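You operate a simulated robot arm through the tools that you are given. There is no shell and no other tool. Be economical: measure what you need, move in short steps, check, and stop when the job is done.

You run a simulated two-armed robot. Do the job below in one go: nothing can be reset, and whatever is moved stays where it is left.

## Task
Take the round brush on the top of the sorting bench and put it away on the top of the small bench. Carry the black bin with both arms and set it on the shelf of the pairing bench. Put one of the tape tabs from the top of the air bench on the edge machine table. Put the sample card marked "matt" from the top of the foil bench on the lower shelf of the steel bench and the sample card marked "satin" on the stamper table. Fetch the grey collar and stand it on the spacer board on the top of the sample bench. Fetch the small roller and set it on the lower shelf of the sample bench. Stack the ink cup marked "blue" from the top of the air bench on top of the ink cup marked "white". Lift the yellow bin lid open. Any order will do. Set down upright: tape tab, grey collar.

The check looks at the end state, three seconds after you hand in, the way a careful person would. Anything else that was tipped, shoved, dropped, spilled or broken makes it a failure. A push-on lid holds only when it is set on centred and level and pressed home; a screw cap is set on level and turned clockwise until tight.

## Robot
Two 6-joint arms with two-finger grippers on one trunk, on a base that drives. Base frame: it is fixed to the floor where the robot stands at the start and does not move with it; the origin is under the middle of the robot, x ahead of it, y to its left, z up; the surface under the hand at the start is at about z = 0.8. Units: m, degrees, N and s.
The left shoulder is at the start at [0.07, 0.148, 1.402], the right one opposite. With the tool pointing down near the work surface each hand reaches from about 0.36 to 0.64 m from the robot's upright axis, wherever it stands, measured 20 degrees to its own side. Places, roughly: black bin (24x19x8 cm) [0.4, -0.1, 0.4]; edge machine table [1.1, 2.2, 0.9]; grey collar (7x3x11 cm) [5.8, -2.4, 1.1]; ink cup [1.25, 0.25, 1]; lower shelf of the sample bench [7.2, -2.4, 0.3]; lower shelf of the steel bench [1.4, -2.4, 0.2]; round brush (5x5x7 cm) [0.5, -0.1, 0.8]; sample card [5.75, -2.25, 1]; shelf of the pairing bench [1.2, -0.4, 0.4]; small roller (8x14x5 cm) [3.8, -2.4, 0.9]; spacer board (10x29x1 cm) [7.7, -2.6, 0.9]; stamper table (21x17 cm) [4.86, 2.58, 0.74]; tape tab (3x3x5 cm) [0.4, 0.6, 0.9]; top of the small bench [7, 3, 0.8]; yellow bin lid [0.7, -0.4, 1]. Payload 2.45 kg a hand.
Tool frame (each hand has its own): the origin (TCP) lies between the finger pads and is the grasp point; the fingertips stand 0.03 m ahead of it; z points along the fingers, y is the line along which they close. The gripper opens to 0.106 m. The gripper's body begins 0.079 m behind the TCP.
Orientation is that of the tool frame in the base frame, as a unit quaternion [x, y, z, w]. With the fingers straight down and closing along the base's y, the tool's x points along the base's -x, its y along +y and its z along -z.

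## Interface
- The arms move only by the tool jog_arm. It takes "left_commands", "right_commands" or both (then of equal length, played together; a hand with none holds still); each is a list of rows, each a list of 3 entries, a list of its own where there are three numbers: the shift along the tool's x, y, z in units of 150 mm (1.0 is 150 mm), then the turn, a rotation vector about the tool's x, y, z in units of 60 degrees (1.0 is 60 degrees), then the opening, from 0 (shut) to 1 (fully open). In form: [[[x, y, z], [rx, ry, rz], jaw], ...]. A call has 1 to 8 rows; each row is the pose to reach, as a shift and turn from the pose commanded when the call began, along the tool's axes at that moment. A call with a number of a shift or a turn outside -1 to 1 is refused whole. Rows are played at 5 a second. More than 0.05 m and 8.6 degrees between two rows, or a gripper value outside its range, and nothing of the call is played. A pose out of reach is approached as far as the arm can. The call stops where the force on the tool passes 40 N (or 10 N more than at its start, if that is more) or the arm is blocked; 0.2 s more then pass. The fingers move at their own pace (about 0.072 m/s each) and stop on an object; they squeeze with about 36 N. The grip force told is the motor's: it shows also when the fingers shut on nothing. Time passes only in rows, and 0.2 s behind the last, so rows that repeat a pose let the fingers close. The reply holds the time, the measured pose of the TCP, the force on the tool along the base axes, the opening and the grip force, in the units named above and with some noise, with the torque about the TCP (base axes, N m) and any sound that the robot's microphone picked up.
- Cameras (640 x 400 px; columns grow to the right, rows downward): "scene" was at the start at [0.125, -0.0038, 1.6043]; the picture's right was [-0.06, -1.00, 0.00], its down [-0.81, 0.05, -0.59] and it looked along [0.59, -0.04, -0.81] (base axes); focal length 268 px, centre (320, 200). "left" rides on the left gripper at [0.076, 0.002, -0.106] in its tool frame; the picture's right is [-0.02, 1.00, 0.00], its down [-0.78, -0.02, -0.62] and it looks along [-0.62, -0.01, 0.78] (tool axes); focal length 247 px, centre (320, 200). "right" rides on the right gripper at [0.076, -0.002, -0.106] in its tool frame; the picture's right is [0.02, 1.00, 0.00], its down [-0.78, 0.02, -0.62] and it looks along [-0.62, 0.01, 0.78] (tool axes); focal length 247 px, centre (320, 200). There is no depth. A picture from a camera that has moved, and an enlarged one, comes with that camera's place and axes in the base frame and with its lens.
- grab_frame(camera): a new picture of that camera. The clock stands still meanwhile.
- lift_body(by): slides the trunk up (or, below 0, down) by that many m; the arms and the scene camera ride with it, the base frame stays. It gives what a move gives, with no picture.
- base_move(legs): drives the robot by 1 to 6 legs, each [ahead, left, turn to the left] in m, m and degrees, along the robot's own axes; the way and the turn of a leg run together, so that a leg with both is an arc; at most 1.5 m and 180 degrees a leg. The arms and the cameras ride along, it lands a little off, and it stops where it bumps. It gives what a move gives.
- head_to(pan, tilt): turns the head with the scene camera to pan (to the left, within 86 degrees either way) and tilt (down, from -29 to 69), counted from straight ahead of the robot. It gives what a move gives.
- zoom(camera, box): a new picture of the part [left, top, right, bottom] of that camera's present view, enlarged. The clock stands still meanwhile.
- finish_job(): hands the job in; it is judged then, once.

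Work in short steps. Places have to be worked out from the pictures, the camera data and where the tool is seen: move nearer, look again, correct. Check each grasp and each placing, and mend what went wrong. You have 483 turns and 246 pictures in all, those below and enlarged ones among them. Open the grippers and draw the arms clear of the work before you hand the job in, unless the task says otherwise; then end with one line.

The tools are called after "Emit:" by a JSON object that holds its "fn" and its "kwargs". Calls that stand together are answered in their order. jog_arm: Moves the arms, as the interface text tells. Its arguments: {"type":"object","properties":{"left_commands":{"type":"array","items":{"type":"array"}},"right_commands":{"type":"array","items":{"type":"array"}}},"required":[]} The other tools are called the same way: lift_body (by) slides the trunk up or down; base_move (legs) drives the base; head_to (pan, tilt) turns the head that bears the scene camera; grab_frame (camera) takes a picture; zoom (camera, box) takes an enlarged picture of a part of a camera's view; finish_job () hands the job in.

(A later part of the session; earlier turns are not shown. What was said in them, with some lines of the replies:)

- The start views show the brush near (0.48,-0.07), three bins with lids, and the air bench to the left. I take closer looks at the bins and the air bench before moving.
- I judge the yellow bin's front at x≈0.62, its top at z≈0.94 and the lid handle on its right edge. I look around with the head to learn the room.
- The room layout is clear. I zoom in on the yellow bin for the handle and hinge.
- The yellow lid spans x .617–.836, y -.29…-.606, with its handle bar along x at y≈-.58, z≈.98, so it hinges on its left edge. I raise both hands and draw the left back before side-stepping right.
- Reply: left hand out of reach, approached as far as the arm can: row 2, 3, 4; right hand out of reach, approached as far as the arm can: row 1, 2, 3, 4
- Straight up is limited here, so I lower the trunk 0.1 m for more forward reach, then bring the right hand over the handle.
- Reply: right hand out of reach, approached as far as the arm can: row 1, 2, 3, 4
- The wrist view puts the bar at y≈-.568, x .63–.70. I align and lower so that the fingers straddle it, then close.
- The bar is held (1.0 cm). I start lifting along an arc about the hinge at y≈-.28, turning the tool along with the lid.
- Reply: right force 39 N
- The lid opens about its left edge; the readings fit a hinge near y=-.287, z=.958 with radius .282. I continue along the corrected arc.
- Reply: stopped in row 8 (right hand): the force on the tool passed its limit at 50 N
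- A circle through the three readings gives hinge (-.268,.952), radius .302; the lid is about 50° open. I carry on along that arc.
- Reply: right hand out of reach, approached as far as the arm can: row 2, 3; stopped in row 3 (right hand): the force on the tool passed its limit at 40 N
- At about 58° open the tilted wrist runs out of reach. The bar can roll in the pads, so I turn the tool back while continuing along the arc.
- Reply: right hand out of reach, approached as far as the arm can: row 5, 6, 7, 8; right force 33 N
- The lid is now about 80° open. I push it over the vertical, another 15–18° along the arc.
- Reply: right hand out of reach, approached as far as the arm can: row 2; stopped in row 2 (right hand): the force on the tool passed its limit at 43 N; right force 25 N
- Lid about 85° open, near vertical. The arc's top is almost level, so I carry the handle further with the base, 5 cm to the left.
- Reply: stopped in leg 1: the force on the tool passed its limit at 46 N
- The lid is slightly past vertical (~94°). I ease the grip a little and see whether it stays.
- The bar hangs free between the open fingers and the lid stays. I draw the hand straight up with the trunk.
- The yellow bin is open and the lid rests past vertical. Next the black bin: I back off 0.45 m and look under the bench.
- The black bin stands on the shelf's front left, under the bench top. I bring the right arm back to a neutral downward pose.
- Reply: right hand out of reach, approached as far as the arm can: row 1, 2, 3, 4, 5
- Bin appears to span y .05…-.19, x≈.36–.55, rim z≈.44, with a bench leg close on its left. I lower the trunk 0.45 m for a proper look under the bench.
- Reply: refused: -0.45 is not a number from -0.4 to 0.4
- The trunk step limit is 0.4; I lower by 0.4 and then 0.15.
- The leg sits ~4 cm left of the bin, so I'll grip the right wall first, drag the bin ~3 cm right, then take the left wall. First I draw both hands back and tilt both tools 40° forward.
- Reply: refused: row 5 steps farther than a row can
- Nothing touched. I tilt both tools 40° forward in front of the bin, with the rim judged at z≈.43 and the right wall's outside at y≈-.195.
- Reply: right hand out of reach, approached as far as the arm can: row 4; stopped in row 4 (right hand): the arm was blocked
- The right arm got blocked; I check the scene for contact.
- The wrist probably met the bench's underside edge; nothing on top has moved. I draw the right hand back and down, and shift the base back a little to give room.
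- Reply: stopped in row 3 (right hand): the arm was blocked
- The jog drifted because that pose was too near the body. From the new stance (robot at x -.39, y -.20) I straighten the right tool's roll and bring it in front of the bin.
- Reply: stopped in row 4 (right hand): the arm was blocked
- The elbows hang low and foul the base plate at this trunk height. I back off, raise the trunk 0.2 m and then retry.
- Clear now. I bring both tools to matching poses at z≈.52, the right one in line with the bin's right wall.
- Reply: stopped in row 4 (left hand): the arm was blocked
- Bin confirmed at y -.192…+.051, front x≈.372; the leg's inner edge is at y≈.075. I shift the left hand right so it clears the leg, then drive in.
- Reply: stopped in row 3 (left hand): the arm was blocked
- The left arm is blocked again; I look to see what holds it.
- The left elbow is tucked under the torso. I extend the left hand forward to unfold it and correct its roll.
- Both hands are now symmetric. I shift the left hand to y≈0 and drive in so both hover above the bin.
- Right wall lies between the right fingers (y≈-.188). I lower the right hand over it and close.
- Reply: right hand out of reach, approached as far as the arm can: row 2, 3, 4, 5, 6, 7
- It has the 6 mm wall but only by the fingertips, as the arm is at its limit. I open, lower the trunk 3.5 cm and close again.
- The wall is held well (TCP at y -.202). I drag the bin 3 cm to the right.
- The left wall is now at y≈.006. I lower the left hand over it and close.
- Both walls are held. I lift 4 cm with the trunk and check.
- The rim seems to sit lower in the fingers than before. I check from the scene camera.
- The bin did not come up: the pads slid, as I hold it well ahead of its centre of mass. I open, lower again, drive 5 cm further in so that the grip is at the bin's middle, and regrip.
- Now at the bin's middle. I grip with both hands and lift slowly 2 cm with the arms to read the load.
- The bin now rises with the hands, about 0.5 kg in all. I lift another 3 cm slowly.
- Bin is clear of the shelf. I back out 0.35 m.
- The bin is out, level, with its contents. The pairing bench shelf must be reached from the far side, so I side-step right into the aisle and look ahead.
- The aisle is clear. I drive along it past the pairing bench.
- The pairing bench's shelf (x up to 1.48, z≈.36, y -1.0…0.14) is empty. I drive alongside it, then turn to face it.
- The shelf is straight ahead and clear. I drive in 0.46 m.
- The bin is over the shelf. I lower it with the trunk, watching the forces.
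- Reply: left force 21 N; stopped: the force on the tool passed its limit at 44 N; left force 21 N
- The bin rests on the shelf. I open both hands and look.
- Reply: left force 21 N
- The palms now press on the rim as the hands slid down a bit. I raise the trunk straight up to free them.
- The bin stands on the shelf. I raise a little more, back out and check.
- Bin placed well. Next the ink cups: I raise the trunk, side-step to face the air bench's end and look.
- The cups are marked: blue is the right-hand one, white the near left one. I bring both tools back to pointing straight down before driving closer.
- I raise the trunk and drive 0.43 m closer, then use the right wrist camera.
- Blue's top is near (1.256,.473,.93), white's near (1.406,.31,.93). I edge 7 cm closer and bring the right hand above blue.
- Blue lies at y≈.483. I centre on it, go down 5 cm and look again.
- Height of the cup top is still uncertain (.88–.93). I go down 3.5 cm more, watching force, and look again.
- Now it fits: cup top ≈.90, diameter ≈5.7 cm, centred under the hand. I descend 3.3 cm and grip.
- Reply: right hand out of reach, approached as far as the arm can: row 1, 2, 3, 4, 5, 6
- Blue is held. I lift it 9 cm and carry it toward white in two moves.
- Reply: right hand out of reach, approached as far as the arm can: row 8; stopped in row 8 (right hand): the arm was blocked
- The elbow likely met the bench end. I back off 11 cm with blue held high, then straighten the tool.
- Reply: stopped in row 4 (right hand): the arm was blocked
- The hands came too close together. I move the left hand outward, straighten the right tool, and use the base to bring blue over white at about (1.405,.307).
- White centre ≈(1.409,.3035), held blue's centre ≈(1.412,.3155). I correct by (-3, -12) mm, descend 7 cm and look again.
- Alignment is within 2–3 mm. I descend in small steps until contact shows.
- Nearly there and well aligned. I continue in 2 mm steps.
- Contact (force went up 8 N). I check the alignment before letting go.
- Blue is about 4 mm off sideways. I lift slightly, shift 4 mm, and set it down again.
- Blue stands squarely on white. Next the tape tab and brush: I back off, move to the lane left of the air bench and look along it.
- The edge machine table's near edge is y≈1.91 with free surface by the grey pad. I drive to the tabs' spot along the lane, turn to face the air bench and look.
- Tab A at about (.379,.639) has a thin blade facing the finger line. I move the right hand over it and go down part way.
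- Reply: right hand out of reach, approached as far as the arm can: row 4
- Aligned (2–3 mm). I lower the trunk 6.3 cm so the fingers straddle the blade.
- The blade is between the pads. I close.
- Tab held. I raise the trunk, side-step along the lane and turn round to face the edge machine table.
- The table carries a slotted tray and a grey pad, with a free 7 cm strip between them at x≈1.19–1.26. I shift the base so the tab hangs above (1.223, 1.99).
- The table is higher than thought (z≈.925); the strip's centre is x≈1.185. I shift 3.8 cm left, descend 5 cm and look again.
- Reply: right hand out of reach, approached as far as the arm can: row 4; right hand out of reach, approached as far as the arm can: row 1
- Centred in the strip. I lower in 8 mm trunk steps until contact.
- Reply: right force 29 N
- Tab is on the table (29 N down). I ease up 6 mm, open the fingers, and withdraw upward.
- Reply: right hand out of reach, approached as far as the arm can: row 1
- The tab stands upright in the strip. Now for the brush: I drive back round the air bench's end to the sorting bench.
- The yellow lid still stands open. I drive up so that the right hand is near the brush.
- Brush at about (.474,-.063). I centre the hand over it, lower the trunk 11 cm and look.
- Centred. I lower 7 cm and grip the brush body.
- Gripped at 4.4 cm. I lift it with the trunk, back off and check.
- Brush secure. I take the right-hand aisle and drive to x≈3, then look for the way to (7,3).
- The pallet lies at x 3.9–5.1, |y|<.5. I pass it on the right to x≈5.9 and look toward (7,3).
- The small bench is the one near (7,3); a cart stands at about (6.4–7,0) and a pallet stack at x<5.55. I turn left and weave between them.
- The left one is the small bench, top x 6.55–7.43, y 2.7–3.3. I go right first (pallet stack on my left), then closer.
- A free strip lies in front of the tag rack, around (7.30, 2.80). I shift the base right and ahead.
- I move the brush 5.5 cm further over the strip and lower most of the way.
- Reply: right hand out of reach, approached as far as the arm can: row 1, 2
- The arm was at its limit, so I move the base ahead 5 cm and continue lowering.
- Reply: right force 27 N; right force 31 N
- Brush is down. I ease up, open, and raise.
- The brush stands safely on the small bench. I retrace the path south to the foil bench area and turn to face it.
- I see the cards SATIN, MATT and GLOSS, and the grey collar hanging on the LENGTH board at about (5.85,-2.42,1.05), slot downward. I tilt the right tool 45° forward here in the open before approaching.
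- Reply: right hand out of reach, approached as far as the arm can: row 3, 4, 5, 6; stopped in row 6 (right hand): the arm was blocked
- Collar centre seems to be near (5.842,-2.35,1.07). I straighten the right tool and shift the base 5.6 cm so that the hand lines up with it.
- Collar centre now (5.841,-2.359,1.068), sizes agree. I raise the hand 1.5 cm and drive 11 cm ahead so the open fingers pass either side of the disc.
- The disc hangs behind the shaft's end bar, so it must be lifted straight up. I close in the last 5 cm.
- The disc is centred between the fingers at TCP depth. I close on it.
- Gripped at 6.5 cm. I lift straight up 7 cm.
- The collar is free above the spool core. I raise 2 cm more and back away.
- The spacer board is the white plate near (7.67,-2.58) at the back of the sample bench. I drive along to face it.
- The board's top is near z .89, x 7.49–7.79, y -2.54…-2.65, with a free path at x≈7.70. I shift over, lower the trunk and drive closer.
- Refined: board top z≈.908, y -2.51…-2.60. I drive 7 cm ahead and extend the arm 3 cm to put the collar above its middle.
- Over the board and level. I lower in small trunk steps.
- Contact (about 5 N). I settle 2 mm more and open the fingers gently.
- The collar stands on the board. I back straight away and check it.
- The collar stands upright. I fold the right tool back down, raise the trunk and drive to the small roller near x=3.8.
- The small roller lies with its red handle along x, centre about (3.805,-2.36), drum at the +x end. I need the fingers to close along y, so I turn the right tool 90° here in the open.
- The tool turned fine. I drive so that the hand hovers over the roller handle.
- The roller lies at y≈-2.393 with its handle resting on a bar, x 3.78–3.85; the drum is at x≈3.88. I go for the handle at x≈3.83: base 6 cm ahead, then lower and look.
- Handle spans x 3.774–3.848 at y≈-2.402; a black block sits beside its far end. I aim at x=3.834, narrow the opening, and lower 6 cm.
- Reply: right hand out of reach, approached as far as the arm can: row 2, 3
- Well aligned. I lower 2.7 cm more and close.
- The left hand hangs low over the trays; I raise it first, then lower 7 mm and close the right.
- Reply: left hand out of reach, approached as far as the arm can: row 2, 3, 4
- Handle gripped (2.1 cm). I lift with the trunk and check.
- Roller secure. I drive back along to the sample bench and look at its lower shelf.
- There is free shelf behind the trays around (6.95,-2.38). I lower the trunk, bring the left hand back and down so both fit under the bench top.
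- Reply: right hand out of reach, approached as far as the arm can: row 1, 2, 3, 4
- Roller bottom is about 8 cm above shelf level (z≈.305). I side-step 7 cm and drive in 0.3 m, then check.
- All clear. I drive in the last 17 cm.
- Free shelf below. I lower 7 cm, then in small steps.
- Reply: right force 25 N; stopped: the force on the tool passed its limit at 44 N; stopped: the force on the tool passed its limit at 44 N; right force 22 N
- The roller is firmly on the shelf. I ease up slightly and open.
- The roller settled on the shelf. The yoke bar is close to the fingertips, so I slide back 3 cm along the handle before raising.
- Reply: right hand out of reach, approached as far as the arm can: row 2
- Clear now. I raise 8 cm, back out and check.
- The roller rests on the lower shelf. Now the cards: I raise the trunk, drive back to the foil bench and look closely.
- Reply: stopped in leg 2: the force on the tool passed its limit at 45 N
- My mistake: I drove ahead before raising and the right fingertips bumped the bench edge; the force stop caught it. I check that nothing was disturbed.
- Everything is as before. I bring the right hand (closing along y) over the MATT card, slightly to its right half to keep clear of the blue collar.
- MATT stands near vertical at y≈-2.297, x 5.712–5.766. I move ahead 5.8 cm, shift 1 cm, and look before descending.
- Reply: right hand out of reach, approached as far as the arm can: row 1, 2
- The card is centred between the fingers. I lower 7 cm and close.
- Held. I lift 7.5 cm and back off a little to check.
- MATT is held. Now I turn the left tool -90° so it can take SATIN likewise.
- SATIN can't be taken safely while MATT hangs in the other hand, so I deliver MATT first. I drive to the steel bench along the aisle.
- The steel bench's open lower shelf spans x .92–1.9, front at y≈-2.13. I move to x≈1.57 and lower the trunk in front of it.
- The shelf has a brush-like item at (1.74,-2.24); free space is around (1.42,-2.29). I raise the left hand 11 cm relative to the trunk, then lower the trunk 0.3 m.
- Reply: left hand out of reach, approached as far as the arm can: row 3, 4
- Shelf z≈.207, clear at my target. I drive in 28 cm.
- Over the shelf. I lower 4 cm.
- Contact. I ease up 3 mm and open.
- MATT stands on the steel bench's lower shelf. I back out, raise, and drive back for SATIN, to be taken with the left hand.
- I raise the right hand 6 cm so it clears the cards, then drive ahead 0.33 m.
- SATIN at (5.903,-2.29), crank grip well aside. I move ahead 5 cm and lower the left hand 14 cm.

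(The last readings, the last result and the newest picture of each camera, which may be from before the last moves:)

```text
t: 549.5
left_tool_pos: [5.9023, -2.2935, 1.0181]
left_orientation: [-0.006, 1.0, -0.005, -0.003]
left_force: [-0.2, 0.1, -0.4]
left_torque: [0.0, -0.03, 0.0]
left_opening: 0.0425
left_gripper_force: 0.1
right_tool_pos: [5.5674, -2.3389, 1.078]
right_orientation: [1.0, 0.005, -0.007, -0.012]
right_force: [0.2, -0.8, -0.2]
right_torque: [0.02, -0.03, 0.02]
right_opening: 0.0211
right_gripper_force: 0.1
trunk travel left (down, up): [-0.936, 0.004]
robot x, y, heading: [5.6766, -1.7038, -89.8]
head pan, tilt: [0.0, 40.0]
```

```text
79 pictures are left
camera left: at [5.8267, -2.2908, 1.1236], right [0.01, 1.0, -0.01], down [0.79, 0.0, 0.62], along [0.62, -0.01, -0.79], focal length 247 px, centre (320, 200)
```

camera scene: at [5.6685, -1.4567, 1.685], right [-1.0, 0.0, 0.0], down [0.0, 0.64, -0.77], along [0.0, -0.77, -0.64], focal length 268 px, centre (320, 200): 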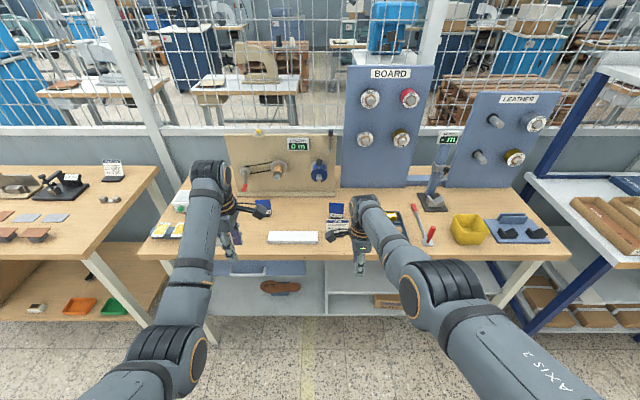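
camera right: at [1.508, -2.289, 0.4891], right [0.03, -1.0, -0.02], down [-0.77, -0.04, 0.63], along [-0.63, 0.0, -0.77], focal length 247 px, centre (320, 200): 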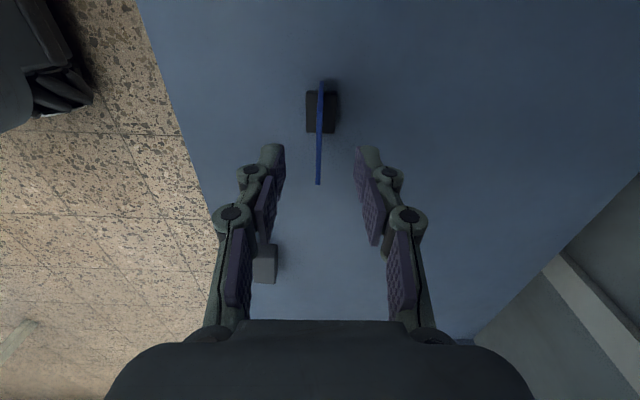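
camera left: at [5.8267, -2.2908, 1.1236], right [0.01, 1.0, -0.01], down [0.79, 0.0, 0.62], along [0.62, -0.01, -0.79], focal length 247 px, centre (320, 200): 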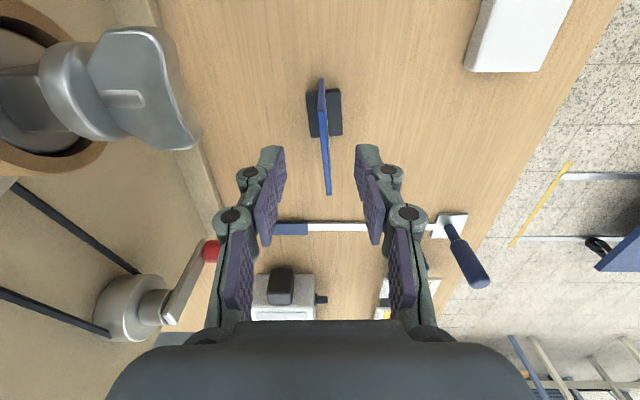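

Centred. I lower the last 7.3 cm and close.

Emit:
{"fn": "jog_arm", "kwargs": {"left_commands": [[[0, 0.01, 0.16], [0, 0, 0], 0.4], [[0, 0.01, 0.32], [0, 0, 0], 0.4], [[0, 0.01, 0.48], [0, 0, 0], 0.4], [[0, 0.01, 0.48], [0, 0, 0], 0.2], [[0, 0.01, 0.48], [0, 0, 0], 0.05], [[0, 0.01, 0.48], [0, 0, 0], 0], [[0, 0.01, 0.48], [0, 0, 0], 0]]}}

Emit:
{"fn": "grab_frame", "kwargs": {"camera": "left"}}

```text
t: 551.1
left_tool_pos: [5.9025, -2.2915, 0.948]
left_orientation: [-0.005, 1.0, -0.005, -0.003]
left_force: [-0.4, 1.2, 1.5]
left_torque: [0.07, 0.0, -0.04]
left_opening: 0.0061
left_gripper_force: 32.2
right_tool_pos: [5.5663, -2.3382, 1.0775]
right_orientation: [1.0, 0.004, -0.007, -0.011]
right_force: [-0.6, 0.4, -0.4]
right_torque: [0.0, -0.01, 0.01]
right_opening: 0.0211
right_gripper_force: 0.1
trunk travel left (down, up): [-0.936, 0.004]
robot x, y, heading: [5.6762, -1.6999, -89.6]
head pan, tilt: [0.0, 40.0]
```

```text
78 pictures are left
camera left: at [5.8264, -2.2887, 1.0526], right [0.01, 1.0, -0.01], down [0.79, 0.0, 0.62], along [0.62, -0.02, -0.79], focal length 247 px, centre (320, 200)
```

left: 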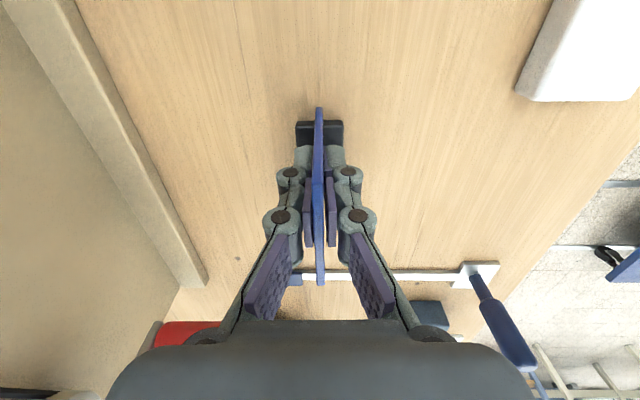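

SATIN held. I lift it 12 cm and back off.

Emit:
{"fn": "jog_arm", "kwargs": {"left_commands": [[[0, 0, -0.2], [0, 0, 0], 0], [[0, 0, -0.4], [0, 0, 0], 0], [[0, 0, -0.6], [0, 0, 0], 0], [[0, 0, -0.8], [0, 0, 0], 0]]}}

Emit:
{"fn": "base_move", "kwargs": {"legs": [[-0.5, 0, 0]]}}

Emit:
{"fn": "zoom", "kwargs": {"camera": "scene", "box": [140, 150, 460, 350]}}

```text
t: 552.1
left_tool_pos: [5.9032, -2.2893, 1.0656]
left_orientation: [-0.006, 1.0, -0.004, -0.002]
left_force: [0.9, -0.3, -0.6]
left_torque: [-0.02, -0.01, -0.01]
left_opening: 0.0061
left_gripper_force: 32.0
right_tool_pos: [5.5667, -2.3387, 1.0788]
right_orientation: [1.0, 0.005, -0.007, -0.012]
right_force: [-0.2, 0.4, 1.3]
right_torque: [0.02, 0.01, 0.02]
right_opening: 0.0213
right_gripper_force: 0.0
trunk travel left (down, up): [-0.936, 0.004]
robot x, y, heading: [5.6775, -1.7037, -89.7]
head pan, tilt: [0.0, 40.0]
```

```text
t: 555.1
left_tool_pos: [5.9011, -1.7915, 1.064]
left_orientation: [-0.007, 1.0, -0.004, -0.002]
left_force: [0.1, -0.3, -0.7]
left_torque: [0.02, -0.03, 0.03]
left_opening: 0.0062
left_gripper_force: 32.0
right_tool_pos: [5.5627, -1.8406, 1.0775]
right_orientation: [1.0, 0.005, -0.007, -0.012]
right_force: [0.1, 0.1, -0.6]
right_torque: [-0.01, 0.0, -0.04]
right_opening: 0.0213
right_gripper_force: 0.1
trunk travel left (down, up): [-0.936, 0.004]
robot x, y, heading: [5.6748, -1.2018, -89.4]
head pan, tilt: [0.0, 40.0]
```

```text
2.00 times, centred on (300, 250) of scene
camera zoom: at [5.6775, -1.3383, 1.6848], right [-1.0, -0.01, 0.0], down [0.0, 0.64, -0.76], along [0.01, -0.76, -0.64], focal length 536 px, centre (360, 100)
```

zoom: 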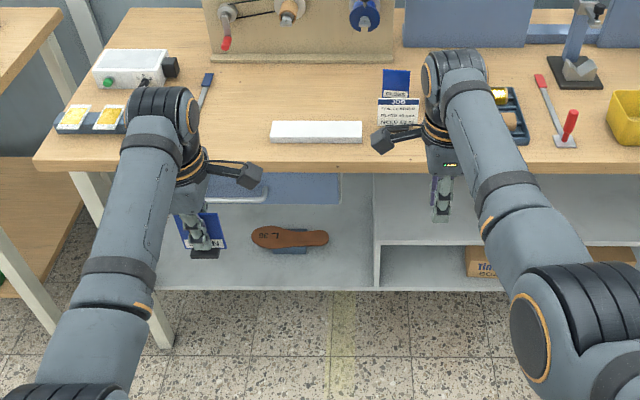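

SATIN is safe and the bench undisturbed. I turn round and drive north past the pallets toward the stamper at (4.86,2.58).

Emit:
{"fn": "base_move", "kwargs": {"legs": [[0, 0.15, 0], [0, 0, 90], [0, 0, 90], [1.0, 0, 0], [0.95, 0, 0]]}}

Emit:
{"fn": "head_to", "kwargs": {"pan": 25, "tilt": 25}}

Emit:
{"fn": "grab_frame", "kwargs": {"camera": "scene"}}

```text
t: 573.5
left_tool_pos: [5.5659, 1.3342, 1.0646]
left_orientation: [1.0, 0.011, 0.003, -0.005]
left_force: [-0.9, -0.6, -0.5]
left_torque: [-0.01, -0.02, 0.01]
left_opening: 0.0059
left_gripper_force: 32.4
right_tool_pos: [5.9022, 1.3876, 1.0799]
right_orientation: [-0.01, 1.0, -0.011, 0.007]
right_force: [-0.2, 0.0, -0.3]
right_torque: [0.0, -0.02, -0.03]
right_opening: 0.0214
right_gripper_force: 0.0
trunk travel left (down, up): [-0.936, 0.004]
robot x, y, heading: [5.7983, 0.7508, 91.0]
head pan, tilt: [0.0, 40.0]
```

```text
t: 574.4
left_tool_pos: [5.5658, 1.3351, 1.0645]
left_orientation: [1.0, 0.011, 0.003, -0.005]
left_force: [0.5, 0.6, -0.3]
left_torque: [0.03, 0.01, 0.0]
left_opening: 0.0061
left_gripper_force: 32.1
right_tool_pos: [5.9016, 1.3892, 1.079]
right_orientation: [-0.01, 1.0, -0.013, 0.007]
right_force: [0.0, 0.4, -0.4]
right_torque: [0.0, -0.01, -0.01]
right_opening: 0.0213
right_gripper_force: 0.0
trunk travel left (down, up): [-0.936, 0.004]
robot x, y, heading: [5.797, 0.7517, 91.0]
head pan, tilt: [25.0, 25.0]
```

```text
76 pictures are left
camera scene: at [5.7583, 0.8845, 1.7082], right [0.9, 0.44, 0.0], down [0.19, -0.38, -0.91], along [-0.4, 0.81, -0.42], focal length 268 px, centre (320, 200)
```

scene: 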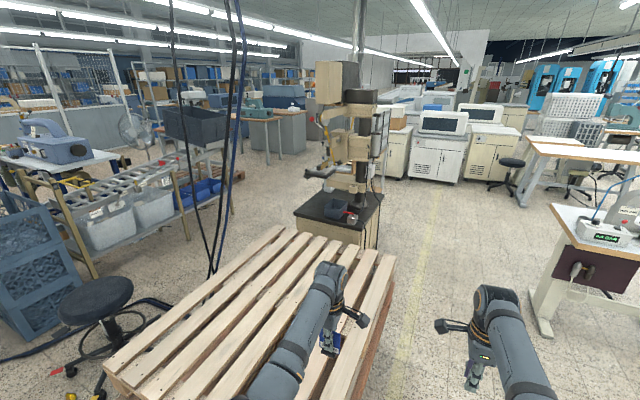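

Emit:
{"fn": "zoom", "kwargs": {"camera": "scene", "box": [270, 50, 430, 270]}}

```text
1.82 times, centred on (350, 160) of scene
camera zoom: at [5.7583, 0.8845, 1.7082], right [0.9, 0.44, 0.0], down [0.19, -0.38, -0.91], along [-0.4, 0.81, -0.42], focal length 487 px, centre (266, 273)
```

zoom: 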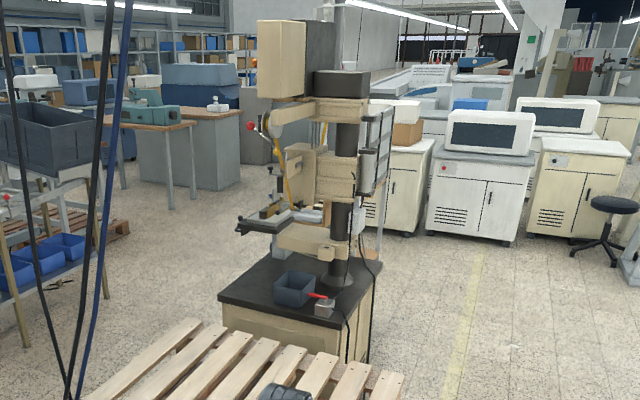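

The stamper's black table top spans about x 4.75–5.3, y 2.45–3.05, with free space at its left front; it must be reached from its left (-x) side, so I drive round behind it.

Emit:
{"fn": "base_move", "kwargs": {"legs": [[0.3, -0.4, -1], [1.3, 0, 0], [0.95, 0.15, 0]]}}

Emit:
{"fn": "head_to", "kwargs": {"pan": 75, "tilt": 30}}

Emit:
{"fn": "grab_frame", "kwargs": {"camera": "scene"}}

```text
t: 588.0
left_tool_pos: [5.8028, 3.8817, 1.0656]
left_orientation: [1.0, 0.011, 0.004, -0.005]
left_force: [0.4, -0.1, 0.3]
left_torque: [0.04, 0.01, -0.01]
left_opening: 0.0057
left_gripper_force: 32.3
right_tool_pos: [6.1396, 3.9351, 1.0794]
right_orientation: [-0.01, 1.0, -0.011, 0.007]
right_force: [-0.5, -0.5, 1.6]
right_torque: [0.03, 0.01, 0.02]
right_opening: 0.0211
right_gripper_force: 0.1
trunk travel left (down, up): [-0.936, 0.004]
robot x, y, heading: [6.0349, 3.2979, 90.8]
head pan, tilt: [25.0, 25.0]
```

```text
t: 589.2
left_tool_pos: [5.8023, 3.8825, 1.0645]
left_orientation: [1.0, 0.01, 0.002, -0.005]
left_force: [0.2, -1.0, -0.2]
left_torque: [0.06, -0.01, -0.05]
left_opening: 0.0056
left_gripper_force: 32.2
right_tool_pos: [6.1394, 3.9359, 1.079]
right_orientation: [-0.009, 1.0, -0.012, 0.008]
right_force: [0.6, 0.7, -0.6]
right_torque: [-0.01, -0.01, -0.01]
right_opening: 0.0211
right_gripper_force: 0.0
trunk travel left (down, up): [-0.936, 0.004]
robot x, y, heading: [6.0324, 3.2973, 91.1]
head pan, tilt: [75.0, 30.0]
```

```text
74 pictures are left
camera scene: at [5.9466, 3.3695, 1.7004], right [0.24, 0.97, 0.0], down [0.48, -0.12, -0.87], along [-0.84, 0.21, -0.5], focal length 268 px, centre (320, 200)
```

scene: 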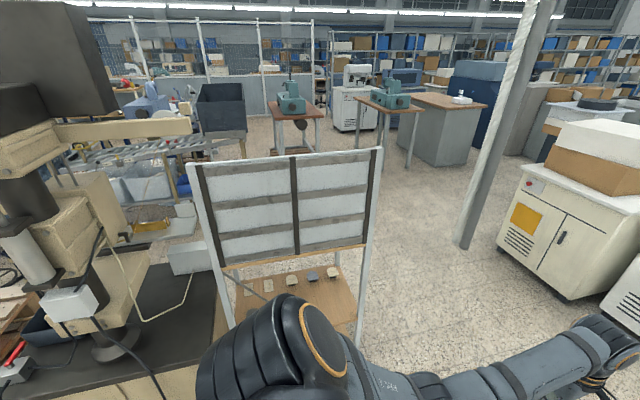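

A display rack stands behind the cabinet, so I go round it farther out and look at the stamper's left side.

Emit:
{"fn": "base_move", "kwargs": {"legs": [[0.95, 0, 0], [0, 0, 89], [0.95, 0, 0], [0.9, 0, 0]]}}

Emit:
{"fn": "head_to", "kwargs": {"pan": 75, "tilt": 35}}

Emit:
{"fn": "grab_frame", "kwargs": {"camera": "scene"}}

```text
t: 606.8
left_tool_pos: [3.5758, 4.0025, 1.0661]
left_orientation: [0.704, 0.71, -0.002, -0.005]
left_force: [-0.1, 0.1, -0.9]
left_torque: [-0.01, -0.03, -0.03]
left_opening: 0.0056
left_gripper_force: 32.0
right_tool_pos: [3.5265, 4.3394, 1.0791]
right_orientation: [0.709, -0.705, 0.004, -0.013]
right_force: [-0.2, 0.1, 0.6]
right_torque: [0.01, 0.01, -0.01]
right_opening: 0.0212
right_gripper_force: 0.1
trunk travel left (down, up): [-0.936, 0.004]
robot x, y, heading: [4.1652, 4.2246, -180.1]
head pan, tilt: [75.0, 30.0]
```

```text
t: 607.5
left_tool_pos: [3.5754, 4.0029, 1.0655]
left_orientation: [0.704, 0.71, -0.001, -0.005]
left_force: [0.1, 0.3, -0.5]
left_torque: [0.0, 0.0, -0.03]
left_opening: 0.0061
left_gripper_force: 31.9
right_tool_pos: [3.5276, 4.3395, 1.0776]
right_orientation: [0.709, -0.705, 0.003, -0.015]
right_force: [0.0, 0.2, 0.1]
right_torque: [-0.01, 0.0, 0.0]
right_opening: 0.0213
right_gripper_force: 0.0
trunk travel left (down, up): [-0.936, 0.004]
robot x, y, heading: [4.1668, 4.2259, -179.8]
head pan, tilt: [75.0, 35.0]
```

```text
73 pictures are left
camera scene: at [4.0937, 4.1412, 1.6926], right [-0.97, 0.26, 0.0], down [0.15, 0.55, -0.82], along [-0.21, -0.79, -0.57], focal length 268 px, centre (320, 200)
```

scene: 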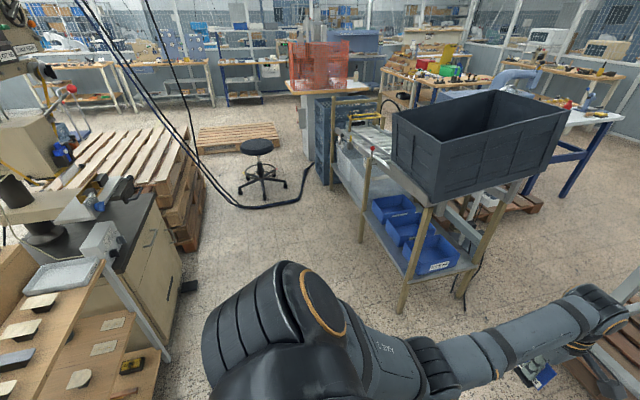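

The corridor left of the stamper (x 3.3–4.75) is free; hanging cables are at about (4.5,1.9). I drive in, turn to face the stamper at a safe spot, then side-step.

Emit:
{"fn": "base_move", "kwargs": {"legs": [[0, 0, 90], [0.6, -0.36, 0], [0.75, 0, 0], [0, 0, 90]]}}

Emit:
{"fn": "head_to", "kwargs": {"pan": -15, "tilt": 40}}

Emit:
{"fn": "grab_frame", "kwargs": {"camera": "scene"}}

```text
t: 622.6
left_tool_pos: [4.4012, 3.1018, 1.0659]
left_orientation: [0.71, -0.704, 0.005, -0.003]
left_force: [0.1, -0.2, -0.6]
left_torque: [-0.02, 0.03, 0.01]
left_opening: 0.0058
left_gripper_force: 31.7
right_tool_pos: [4.4475, 2.7651, 1.0775]
right_orientation: [0.705, 0.709, -0.014, -0.004]
right_force: [-0.1, 0.7, -0.3]
right_torque: [-0.04, -0.01, 0.01]
right_opening: 0.0212
right_gripper_force: 0.0
trunk travel left (down, up): [-0.936, 0.004]
robot x, y, heading: [3.8099, 2.8816, 0.2]
head pan, tilt: [75.0, 35.0]
```

```text
t: 624.3
left_tool_pos: [4.401, 3.1015, 1.0646]
left_orientation: [0.71, -0.704, 0.005, -0.001]
left_force: [-0.6, -0.2, -0.2]
left_torque: [-0.04, 0.05, -0.01]
left_opening: 0.0061
left_gripper_force: 32.4
right_tool_pos: [4.4482, 2.7655, 1.0783]
right_orientation: [0.705, 0.709, -0.014, -0.003]
right_force: [-0.2, 0.5, 0.0]
right_torque: [0.0, 0.03, -0.02]
right_opening: 0.0211
right_gripper_force: 0.0
trunk travel left (down, up): [-0.936, 0.004]
robot x, y, heading: [3.8081, 2.8789, 0.2]
head pan, tilt: [-15.0, 40.0]
```

```text
72 pictures are left
camera scene: at [3.9457, 2.8583, 1.685], right [-0.26, -0.97, 0.0], down [-0.62, 0.16, -0.77], along [0.74, -0.2, -0.64], focal length 268 px, centre (320, 200)
```

scene: 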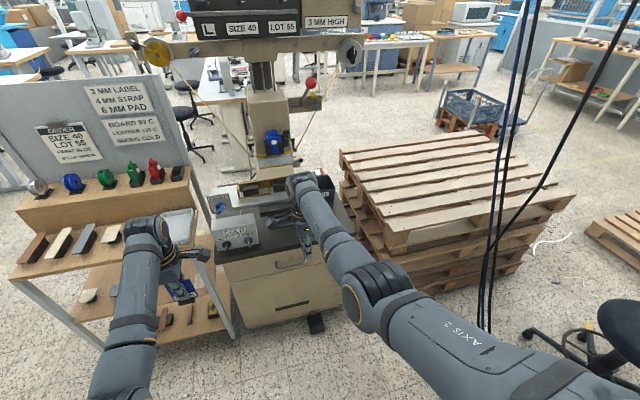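

Emit:
{"fn": "zoom", "kwargs": {"camera": "scene", "box": [180, 90, 380, 270]}}

```text
2.22 times, centred on (280, 180) of scene
camera zoom: at [3.9457, 2.8583, 1.685], right [-0.26, -0.97, 0.0], down [-0.62, 0.16, -0.77], along [0.74, -0.2, -0.64], focal length 596 px, centre (409, 244)
```

zoom: 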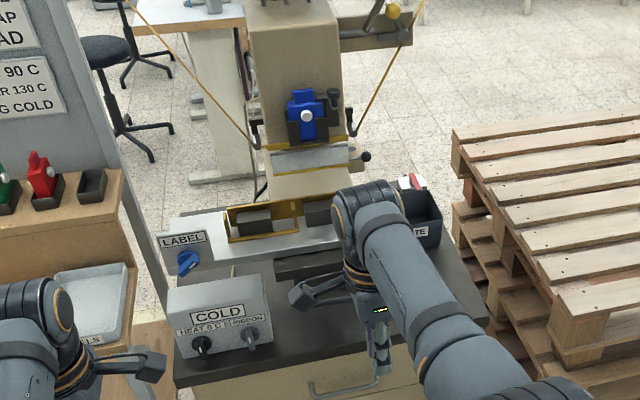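

The free part of the black top at y≈2.58 is what's meant. I side-step 0.5 m right (cables stay clear) and look again.

Emit:
{"fn": "base_move", "kwargs": {"legs": [[0, -0.48, 0], [0.15, 0, 0]]}}

Emit:
{"fn": "head_to", "kwargs": {"pan": 5, "tilt": 42}}

Emit:
{"fn": "grab_frame", "kwargs": {"camera": "scene"}}

```text
t: 628.1
left_tool_pos: [4.55, 2.6238, 1.0658]
left_orientation: [0.71, -0.705, 0.006, -0.002]
left_force: [-0.5, 0.4, 0.2]
left_torque: [0.04, -0.04, 0.02]
left_opening: 0.0061
left_gripper_force: 31.9
right_tool_pos: [4.5991, 2.2872, 1.0802]
right_orientation: [0.705, 0.709, -0.012, -0.004]
right_force: [-0.7, -0.4, -1.0]
right_torque: [0.04, -0.04, -0.02]
right_opening: 0.0214
right_gripper_force: 0.0
trunk travel left (down, up): [-0.936, 0.004]
robot x, y, heading: [3.9642, 2.4025, 0.3]
head pan, tilt: [-15.0, 40.0]
```

```text
t: 629.0
left_tool_pos: [4.5532, 2.6227, 1.064]
left_orientation: [0.709, -0.705, 0.005, 0.0]
left_force: [-0.9, 0.7, -0.8]
left_torque: [-0.01, -0.02, 0.01]
left_opening: 0.0058
left_gripper_force: 32.0
right_tool_pos: [4.6017, 2.2861, 1.0772]
right_orientation: [0.705, 0.709, -0.015, -0.003]
right_force: [-0.3, 1.1, 0.0]
right_torque: [0.01, -0.01, 0.03]
right_opening: 0.0212
right_gripper_force: 0.1
trunk travel left (down, up): [-0.936, 0.004]
robot x, y, heading: [3.9652, 2.3995, -0.0]
head pan, tilt: [5.0, 42.0]
```

```text
70 pictures are left
camera scene: at [4.1, 2.409, 1.6819], right [0.09, -1.0, 0.0], down [-0.67, -0.06, -0.74], along [0.74, 0.07, -0.67], focal length 268 px, centre (320, 200)
```

scene: 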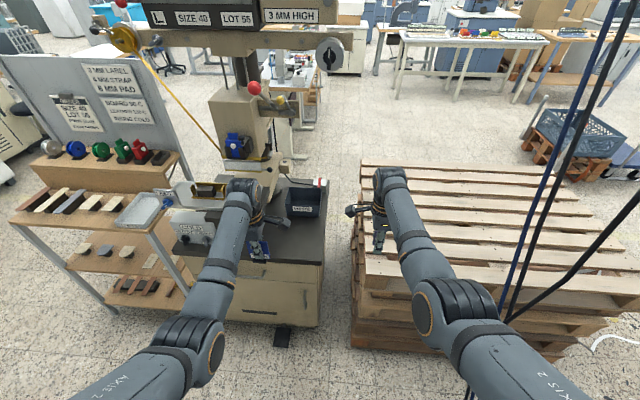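

Emit:
{"fn": "zoom", "kwargs": {"camera": "scene", "box": [160, 120, 360, 290]}}

Emit:
{"fn": "grab_frame", "kwargs": {"camera": "left"}}

```text
2.35 times, centred on (260, 205) of scene
camera zoom: at [4.1, 2.409, 1.6819], right [0.09, -1.0, 0.0], down [-0.67, -0.06, -0.74], along [0.74, 0.07, -0.67], focal length 631 px, centre (461, 188)
```

zoom: 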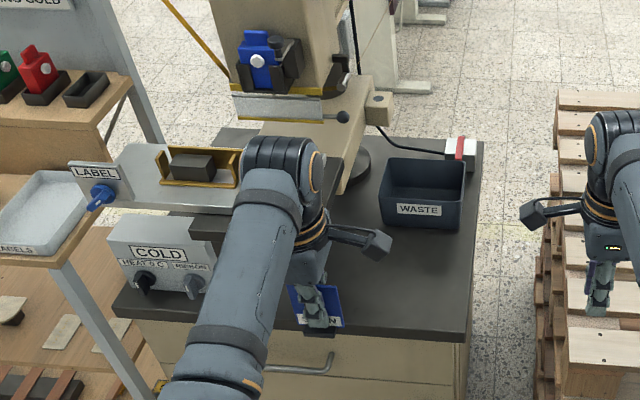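

```text
68 pictures are left
camera left: at [4.5512, 2.5483, 1.1701], right [-1.0, 0.01, -0.01], down [0.01, 0.79, 0.62], along [0.02, 0.62, -0.79], focal length 247 px, centre (320, 200)
```

left: 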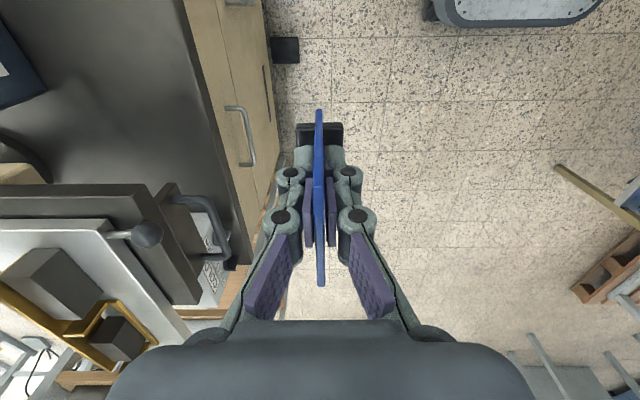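

Free area on the black top: x 4.75–5.0, y 2.47–2.75, in front of the WASTE tub. I bring the left hand 6 cm inward to stay clear of the machine, then drive ahead 0.3 m.

Emit:
{"fn": "jog_arm", "kwargs": {"left_commands": [[[0.2, 0, 0], [0, 0, 0], 0], [[0.4, 0, 0], [0, 0, 0], 0]]}}

Emit:
{"fn": "base_move", "kwargs": {"legs": [[0.3, 0, 0]]}}

Emit:
{"fn": "grab_frame", "kwargs": {"camera": "left"}}

Emit:
{"fn": "grab_frame", "kwargs": {"camera": "scene"}}

```text
t: 629.5
left_tool_pos: [4.5541, 2.5627, 1.0654]
left_orientation: [0.71, -0.705, 0.005, -0.003]
left_force: [0.3, -1.1, -1.0]
left_torque: [0.04, 0.03, 0.01]
left_opening: 0.0058
left_gripper_force: 31.6
right_tool_pos: [4.6009, 2.2844, 1.0776]
right_orientation: [0.705, 0.709, -0.013, -0.004]
right_force: [0.1, 0.0, 0.1]
right_torque: [0.02, 0.0, -0.02]
right_opening: 0.021
right_gripper_force: 0.1
trunk travel left (down, up): [-0.936, 0.004]
robot x, y, heading: [3.9661, 2.4012, 0.0]
head pan, tilt: [5.0, 42.0]
```

```text
t: 631.6
left_tool_pos: [4.8487, 2.5627, 1.0647]
left_orientation: [0.709, -0.705, 0.007, -0.003]
left_force: [0.2, 0.7, -0.4]
left_torque: [-0.01, -0.02, 0.0]
left_opening: 0.0061
left_gripper_force: 31.7
right_tool_pos: [4.8972, 2.2863, 1.08]
right_orientation: [0.705, 0.709, -0.014, -0.003]
right_force: [-0.2, 0.0, 0.1]
right_torque: [0.0, -0.02, -0.01]
right_opening: 0.0212
right_gripper_force: 0.0
trunk travel left (down, up): [-0.936, 0.004]
robot x, y, heading: [4.2621, 2.4011, 0.3]
head pan, tilt: [5.0, 42.0]
```

```text
67 pictures are left
camera left: at [4.8475, 2.488, 1.1717], right [-1.0, 0.02, -0.01], down [0.0, 0.79, 0.62], along [0.02, 0.62, -0.79], focal length 247 px, centre (320, 200)
```

left: 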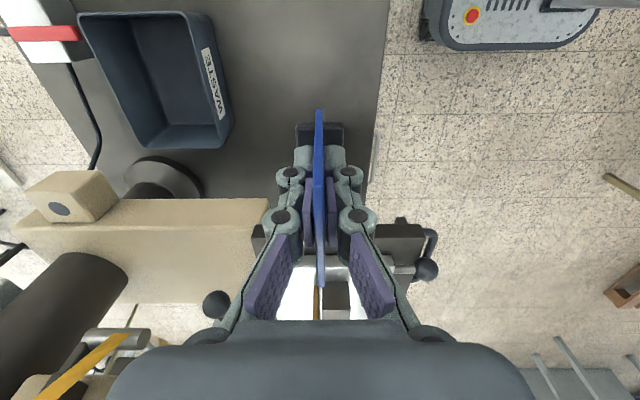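

```text
66 pictures are left
camera scene: at [4.3945, 2.4092, 1.6824], right [0.09, -1.0, 0.0], down [-0.67, -0.06, -0.74], along [0.74, 0.07, -0.67], focal length 268 px, centre (320, 200)
```

scene: 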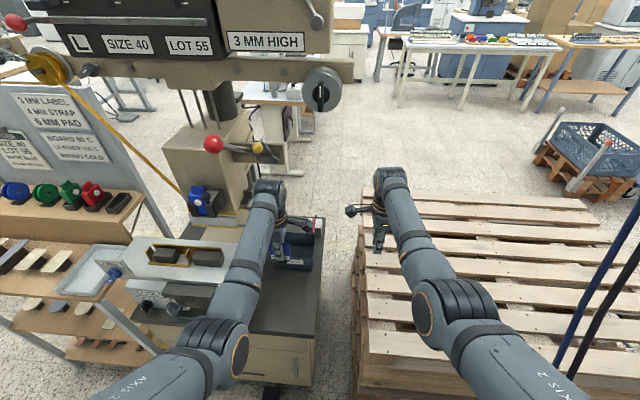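

The spot below is free. I lower the trunk 15 cm, then the hand.

Emit:
{"fn": "lift_body", "kwargs": {"by": -0.15}}

Emit:
{"fn": "jog_arm", "kwargs": {"left_commands": [[[0, 0, 0.15], [0, 0, 0], 0], [[0, 0, 0.3], [0, 0, 0], 0], [[0, 0, 0.45], [0, 0, 0], 0]]}}

Emit:
{"fn": "grab_frame", "kwargs": {"camera": "left"}}

```text
t: 633.3
left_tool_pos: [4.8517, 2.5632, 0.9152]
left_orientation: [0.71, -0.704, 0.006, -0.002]
left_force: [-0.4, -0.1, 0.2]
left_torque: [0.02, -0.01, 0.01]
left_opening: 0.0059
left_gripper_force: 32.0
right_tool_pos: [4.8991, 2.2874, 0.9279]
right_orientation: [0.705, 0.709, -0.014, -0.003]
right_force: [-0.2, -0.3, 0.1]
right_torque: [0.0, -0.04, 0.04]
right_opening: 0.0212
right_gripper_force: 0.0
trunk travel left (down, up): [-0.786, 0.154]
robot x, y, heading: [4.2612, 2.3992, 0.1]
head pan, tilt: [5.0, 42.0]
```

```text
t: 634.1
left_tool_pos: [4.8527, 2.5621, 0.8464]
left_orientation: [0.709, -0.705, 0.006, 0.0]
left_force: [0.9, -0.6, -1.6]
left_torque: [-0.02, -0.02, 0.0]
left_opening: 0.0057
left_gripper_force: 32.2
right_tool_pos: [4.8993, 2.2868, 0.9284]
right_orientation: [0.705, 0.709, -0.014, -0.003]
right_force: [0.2, -0.5, 0.8]
right_torque: [-0.03, 0.01, 0.02]
right_opening: 0.0209
right_gripper_force: 0.0
trunk travel left (down, up): [-0.786, 0.154]
robot x, y, heading: [4.2666, 2.4018, 0.0]
head pan, tilt: [5.0, 42.0]
```

```text
65 pictures are left
camera left: at [4.8507, 2.4876, 0.9528], right [-1.0, 0.01, -0.01], down [0.01, 0.79, 0.62], along [0.02, 0.62, -0.79], focal length 247 px, centre (320, 200)
```

left: 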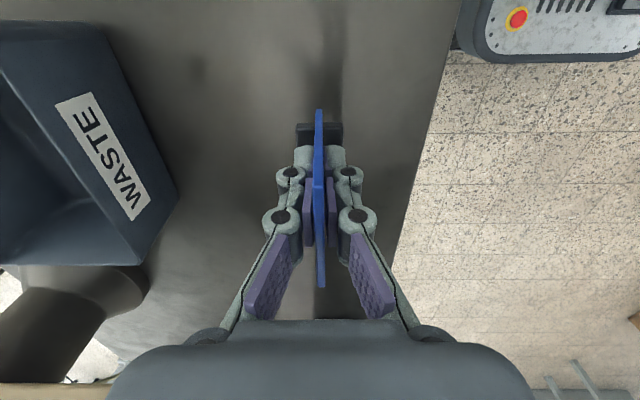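

Clear all round. I lower slowly to contact.

Emit:
{"fn": "jog_arm", "kwargs": {"left_commands": [[[0, 0, 0.05], [0, 0, 0], 0], [[0, 0, 0.1], [0, 0, 0], 0], [[0, 0, 0.15], [0, 0, 0], 0], [[0, 0, 0.18], [0, 0, 0], 0]]}}

```text
t: 635.1
left_tool_pos: [4.8524, 2.563, 0.8198]
left_orientation: [0.709, -0.705, 0.006, -0.002]
left_force: [-0.2, 0.1, -1.2]
left_torque: [0.02, 0.0, -0.03]
left_opening: 0.0061
left_gripper_force: 32.2
right_tool_pos: [4.8991, 2.2866, 0.9274]
right_orientation: [0.705, 0.709, -0.015, -0.003]
right_force: [0.0, 0.0, 0.4]
right_torque: [0.02, 0.03, -0.03]
right_opening: 0.0213
right_gripper_force: 0.1
trunk travel left (down, up): [-0.786, 0.154]
robot x, y, heading: [4.261, 2.4037, 0.0]
head pan, tilt: [5.0, 42.0]
```

Emit:
{"fn": "jog_arm", "kwargs": {"left_commands": [[[0, 0, 0.025], [0, 0, 0], 0], [[0, 0, 0.05], [0, 0, 0], 0], [[0, 0, 0.07], [0, 0, 0], 0]]}}

```text
t: 635.9
left_tool_pos: [4.8537, 2.5622, 0.8102]
left_orientation: [0.71, -0.704, 0.006, -0.001]
left_force: [0.5, -0.1, -0.5]
left_torque: [-0.02, -0.02, 0.02]
left_opening: 0.0059
left_gripper_force: 32.3
right_tool_pos: [4.8994, 2.2861, 0.9295]
right_orientation: [0.705, 0.709, -0.014, -0.003]
right_force: [0.4, -0.4, 0.2]
right_torque: [0.03, -0.01, 0.0]
right_opening: 0.0213
right_gripper_force: 0.1
trunk travel left (down, up): [-0.786, 0.154]
robot x, y, heading: [4.2671, 2.3986, 0.1]
head pan, tilt: [5.0, 42.0]
```

Emit:
{"fn": "jog_arm", "kwargs": {"left_commands": [[[0, 0, 0.025], [0, 0, 0], 0], [[0, 0, 0.05], [0, 0, 0], 0]]}}

```text
t: 636.5
left_tool_pos: [4.8535, 2.5633, 0.8023]
left_orientation: [0.709, -0.705, 0.006, -0.001]
left_force: [-0.7, 0.2, -0.8]
left_torque: [0.03, 0.02, 0.0]
left_opening: 0.0061
left_gripper_force: 32.2
right_tool_pos: [4.8984, 2.2868, 0.9279]
right_orientation: [0.705, 0.709, -0.013, -0.003]
right_force: [-0.3, 0.4, 0.2]
right_torque: [0.01, -0.02, 0.04]
right_opening: 0.0213
right_gripper_force: 0.0
trunk travel left (down, up): [-0.786, 0.154]
robot x, y, heading: [4.2628, 2.4022, -0.0]
head pan, tilt: [5.0, 42.0]
```

Emit:
{"fn": "jog_arm", "kwargs": {"left_commands": [[[0, 0, 0.025], [0, 0, 0], 0], [[0, 0, 0.05], [0, 0, 0], 0]]}}

Emit:
{"fn": "grab_frame", "kwargs": {"camera": "left"}}

```text
t: 637.1
left_tool_pos: [4.8537, 2.5629, 0.795]
left_orientation: [0.709, -0.706, 0.005, -0.002]
left_force: [-0.2, -0.5, -0.6]
left_torque: [0.01, 0.0, -0.01]
left_opening: 0.0061
left_gripper_force: 32.3
right_tool_pos: [4.8996, 2.2859, 0.9283]
right_orientation: [0.705, 0.709, -0.014, -0.003]
right_force: [0.9, -0.3, -0.5]
right_torque: [0.02, -0.01, 0.04]
right_opening: 0.0211
right_gripper_force: 0.1
trunk travel left (down, up): [-0.786, 0.154]
robot x, y, heading: [4.2636, 2.3994, 0.1]
head pan, tilt: [5.0, 42.0]
```

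```text
64 pictures are left
camera left: at [4.8508, 2.4876, 0.9], right [-1.0, 0.02, -0.01], down [0.01, 0.79, 0.62], along [0.02, 0.62, -0.79], focal length 247 px, centre (320, 200)
```

left: 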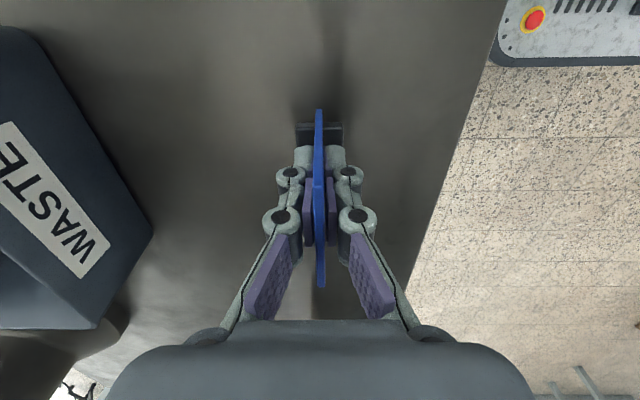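

Shadow closes on the foot; nearly there. I continue.

Emit:
{"fn": "jog_arm", "kwargs": {"left_commands": [[[0, 0, 0.02], [0, 0, 0], 0], [[0, 0, 0.04], [0, 0, 0], 0], [[0, 0, 0.06], [0, 0, 0], 0]]}}

```text
t: 637.9
left_tool_pos: [4.8536, 2.562, 0.7866]
left_orientation: [0.709, -0.705, 0.006, -0.002]
left_force: [0.2, -0.3, 4.9]
left_torque: [0.03, 0.01, -0.05]
left_opening: 0.0059
left_gripper_force: 31.6
right_tool_pos: [4.8971, 2.2859, 0.9294]
right_orientation: [0.705, 0.709, -0.013, -0.003]
right_force: [0.1, -0.7, 0.1]
right_torque: [-0.03, -0.05, -0.01]
right_opening: 0.0215
right_gripper_force: 0.1
trunk travel left (down, up): [-0.786, 0.154]
robot x, y, heading: [4.2598, 2.4, -0.1]
head pan, tilt: [5.0, 42.0]
```

Contact at last (about 5 N); two views put this top at z≈.735, matching the stamper table. I press 1 mm more and open.

Emit:
{"fn": "jog_arm", "kwargs": {"left_commands": [[[0, 0, 0.008], [0, 0, 0], 0], [[0, 0, 0.008], [0, 0, 0], 0.1], [[0, 0, 0.008], [0, 0, 0], 0.25], [[0, 0, 0.008], [0, 0, 0], 0.4], [[0, 0, 0.008], [0, 0, 0], 0.4]]}}

Emit:
{"fn": "jog_arm", "kwargs": {"left_commands": [[[0, 0, -0.2], [0, 0, 0], 0.4], [[0, 0, -0.4], [0, 0, 0], 0.4], [[0, 0, -0.6], [0, 0, 0], 0.4], [[0, 0, -0.8], [0, 0, 0], 0.4]]}}

Emit:
{"fn": "grab_frame", "kwargs": {"camera": "left"}}

```text
t: 639.1
left_tool_pos: [4.8531, 2.5634, 0.7848]
left_orientation: [0.71, -0.705, 0.006, -0.002]
left_force: [-0.2, 0.7, 0.1]
left_torque: [-0.01, 0.0, 0.01]
left_opening: 0.0423
left_gripper_force: 0.0
right_tool_pos: [4.8993, 2.2875, 0.9278]
right_orientation: [0.705, 0.709, -0.014, -0.004]
right_force: [-0.9, -0.1, 0.6]
right_torque: [0.01, -0.06, 0.01]
right_opening: 0.0211
right_gripper_force: 0.1
trunk travel left (down, up): [-0.786, 0.154]
robot x, y, heading: [4.2617, 2.4016, -0.1]
head pan, tilt: [5.0, 42.0]
```

```text
t: 640.1
left_tool_pos: [4.8516, 2.5632, 0.9054]
left_orientation: [0.709, -0.705, 0.005, -0.003]
left_force: [-0.4, 0.3, -0.3]
left_torque: [0.0, 0.0, 0.0]
left_opening: 0.0426
left_gripper_force: 0.1
right_tool_pos: [4.8992, 2.2857, 0.9296]
right_orientation: [0.705, 0.709, -0.013, -0.003]
right_force: [0.1, 0.1, 0.5]
right_torque: [0.01, -0.01, 0.01]
right_opening: 0.0214
right_gripper_force: 0.0
trunk travel left (down, up): [-0.786, 0.154]
robot x, y, heading: [4.2618, 2.3983, 0.0]
head pan, tilt: [5.0, 42.0]
```

```text
63 pictures are left
camera left: at [4.8493, 2.4878, 1.0107], right [-1.0, 0.02, -0.01], down [0.01, 0.79, 0.62], along [0.02, 0.62, -0.79], focal length 247 px, centre (320, 200)
```

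left: 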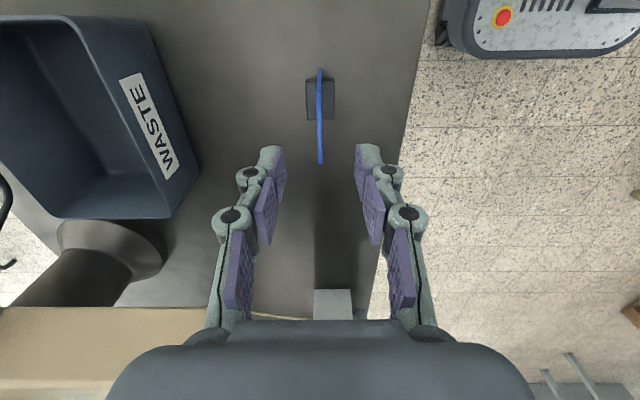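

SATIN stands on the stamper table. I raise, back away, open both hands and take a last look.

Emit:
{"fn": "lift_body", "kwargs": {"by": 0.15}}

Emit:
{"fn": "base_move", "kwargs": {"legs": [[-0.35, 0, 0]]}}

Emit:
{"fn": "jog_arm", "kwargs": {"left_commands": [[[0, 0, 0], [0, 0, 0], 0.8], [[0, 0, 0], [0, 0, 0], 1], [[0, 0, 0], [0, 0, 0], 1]], "right_commands": [[[0, 0, 0], [0, 0, 0], 0.6], [[0, 0, 0], [0, 0, 0], 1], [[0, 0, 0], [0, 0, 0], 1]]}}

Emit:
{"fn": "zoom", "kwargs": {"camera": "scene", "box": [160, 100, 400, 280]}}

```text
t: 641.9
left_tool_pos: [4.8516, 2.564, 1.0552]
left_orientation: [0.71, -0.704, 0.005, -0.002]
left_force: [-0.4, 0.8, -0.3]
left_torque: [0.0, 0.01, 0.02]
left_opening: 0.0426
left_gripper_force: 0.1
right_tool_pos: [4.8986, 2.2869, 1.0773]
right_orientation: [0.705, 0.709, -0.015, -0.003]
right_force: [0.0, -0.4, 1.1]
right_torque: [-0.02, 0.02, 0.01]
right_opening: 0.0213
right_gripper_force: 0.0
trunk travel left (down, up): [-0.936, 0.004]
robot x, y, heading: [4.258, 2.4033, 0.2]
head pan, tilt: [5.0, 42.0]
```

```text
t: 644.2
left_tool_pos: [4.499, 2.5632, 1.0538]
left_orientation: [0.709, -0.705, 0.005, -0.002]
left_force: [1.2, 0.6, 0.0]
left_torque: [0.04, 0.02, -0.02]
left_opening: 0.0424
left_gripper_force: 0.1
right_tool_pos: [4.5458, 2.2866, 1.0768]
right_orientation: [0.705, 0.709, -0.014, -0.003]
right_force: [0.1, 0.3, -0.9]
right_torque: [0.01, 0.02, -0.01]
right_opening: 0.0212
right_gripper_force: 0.2
trunk travel left (down, up): [-0.936, 0.004]
robot x, y, heading: [3.9064, 2.4042, -0.0]
head pan, tilt: [5.0, 42.0]
```

```text
t: 645.0
left_tool_pos: [4.4958, 2.564, 1.055]
left_orientation: [0.709, -0.705, 0.005, -0.003]
left_force: [-0.4, 0.0, -0.5]
left_torque: [-0.02, 0.01, 0.0]
left_opening: 0.1061
left_gripper_force: 0.1
right_tool_pos: [4.5433, 2.2859, 1.0781]
right_orientation: [0.705, 0.709, -0.014, -0.001]
right_force: [0.6, -0.4, -0.7]
right_torque: [0.03, -0.02, 0.02]
right_opening: 0.1059
right_gripper_force: 0.0
trunk travel left (down, up): [-0.936, 0.004]
robot x, y, heading: [3.9052, 2.4003, 0.2]
head pan, tilt: [5.0, 42.0]
```

```text
2.22 times, centred on (280, 190) of scene
camera zoom: at [4.0409, 2.4087, 1.6822], right [0.09, -1.0, 0.0], down [-0.67, -0.06, -0.74], along [0.74, 0.07, -0.67], focal length 596 px, centre (409, 222)
```

zoom: 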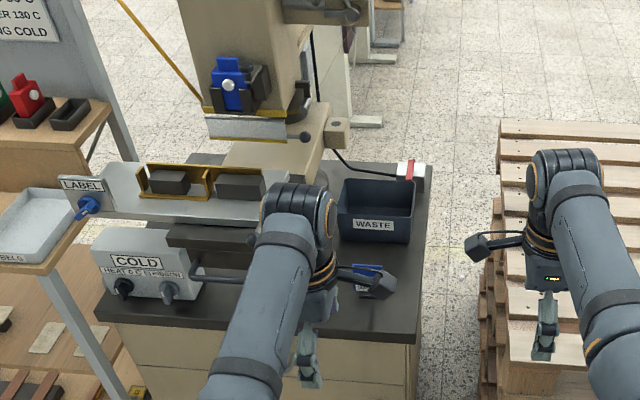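

Everything has been set in place, both grippers are open, and the arms are clear. I hand in.

Emit:
{"fn": "finish_job", "kwargs": {}}

```text
The job is handed in.
```

I did every task and handed the job in; each item looked right in its last picture, but I did not drive back round for a final check.
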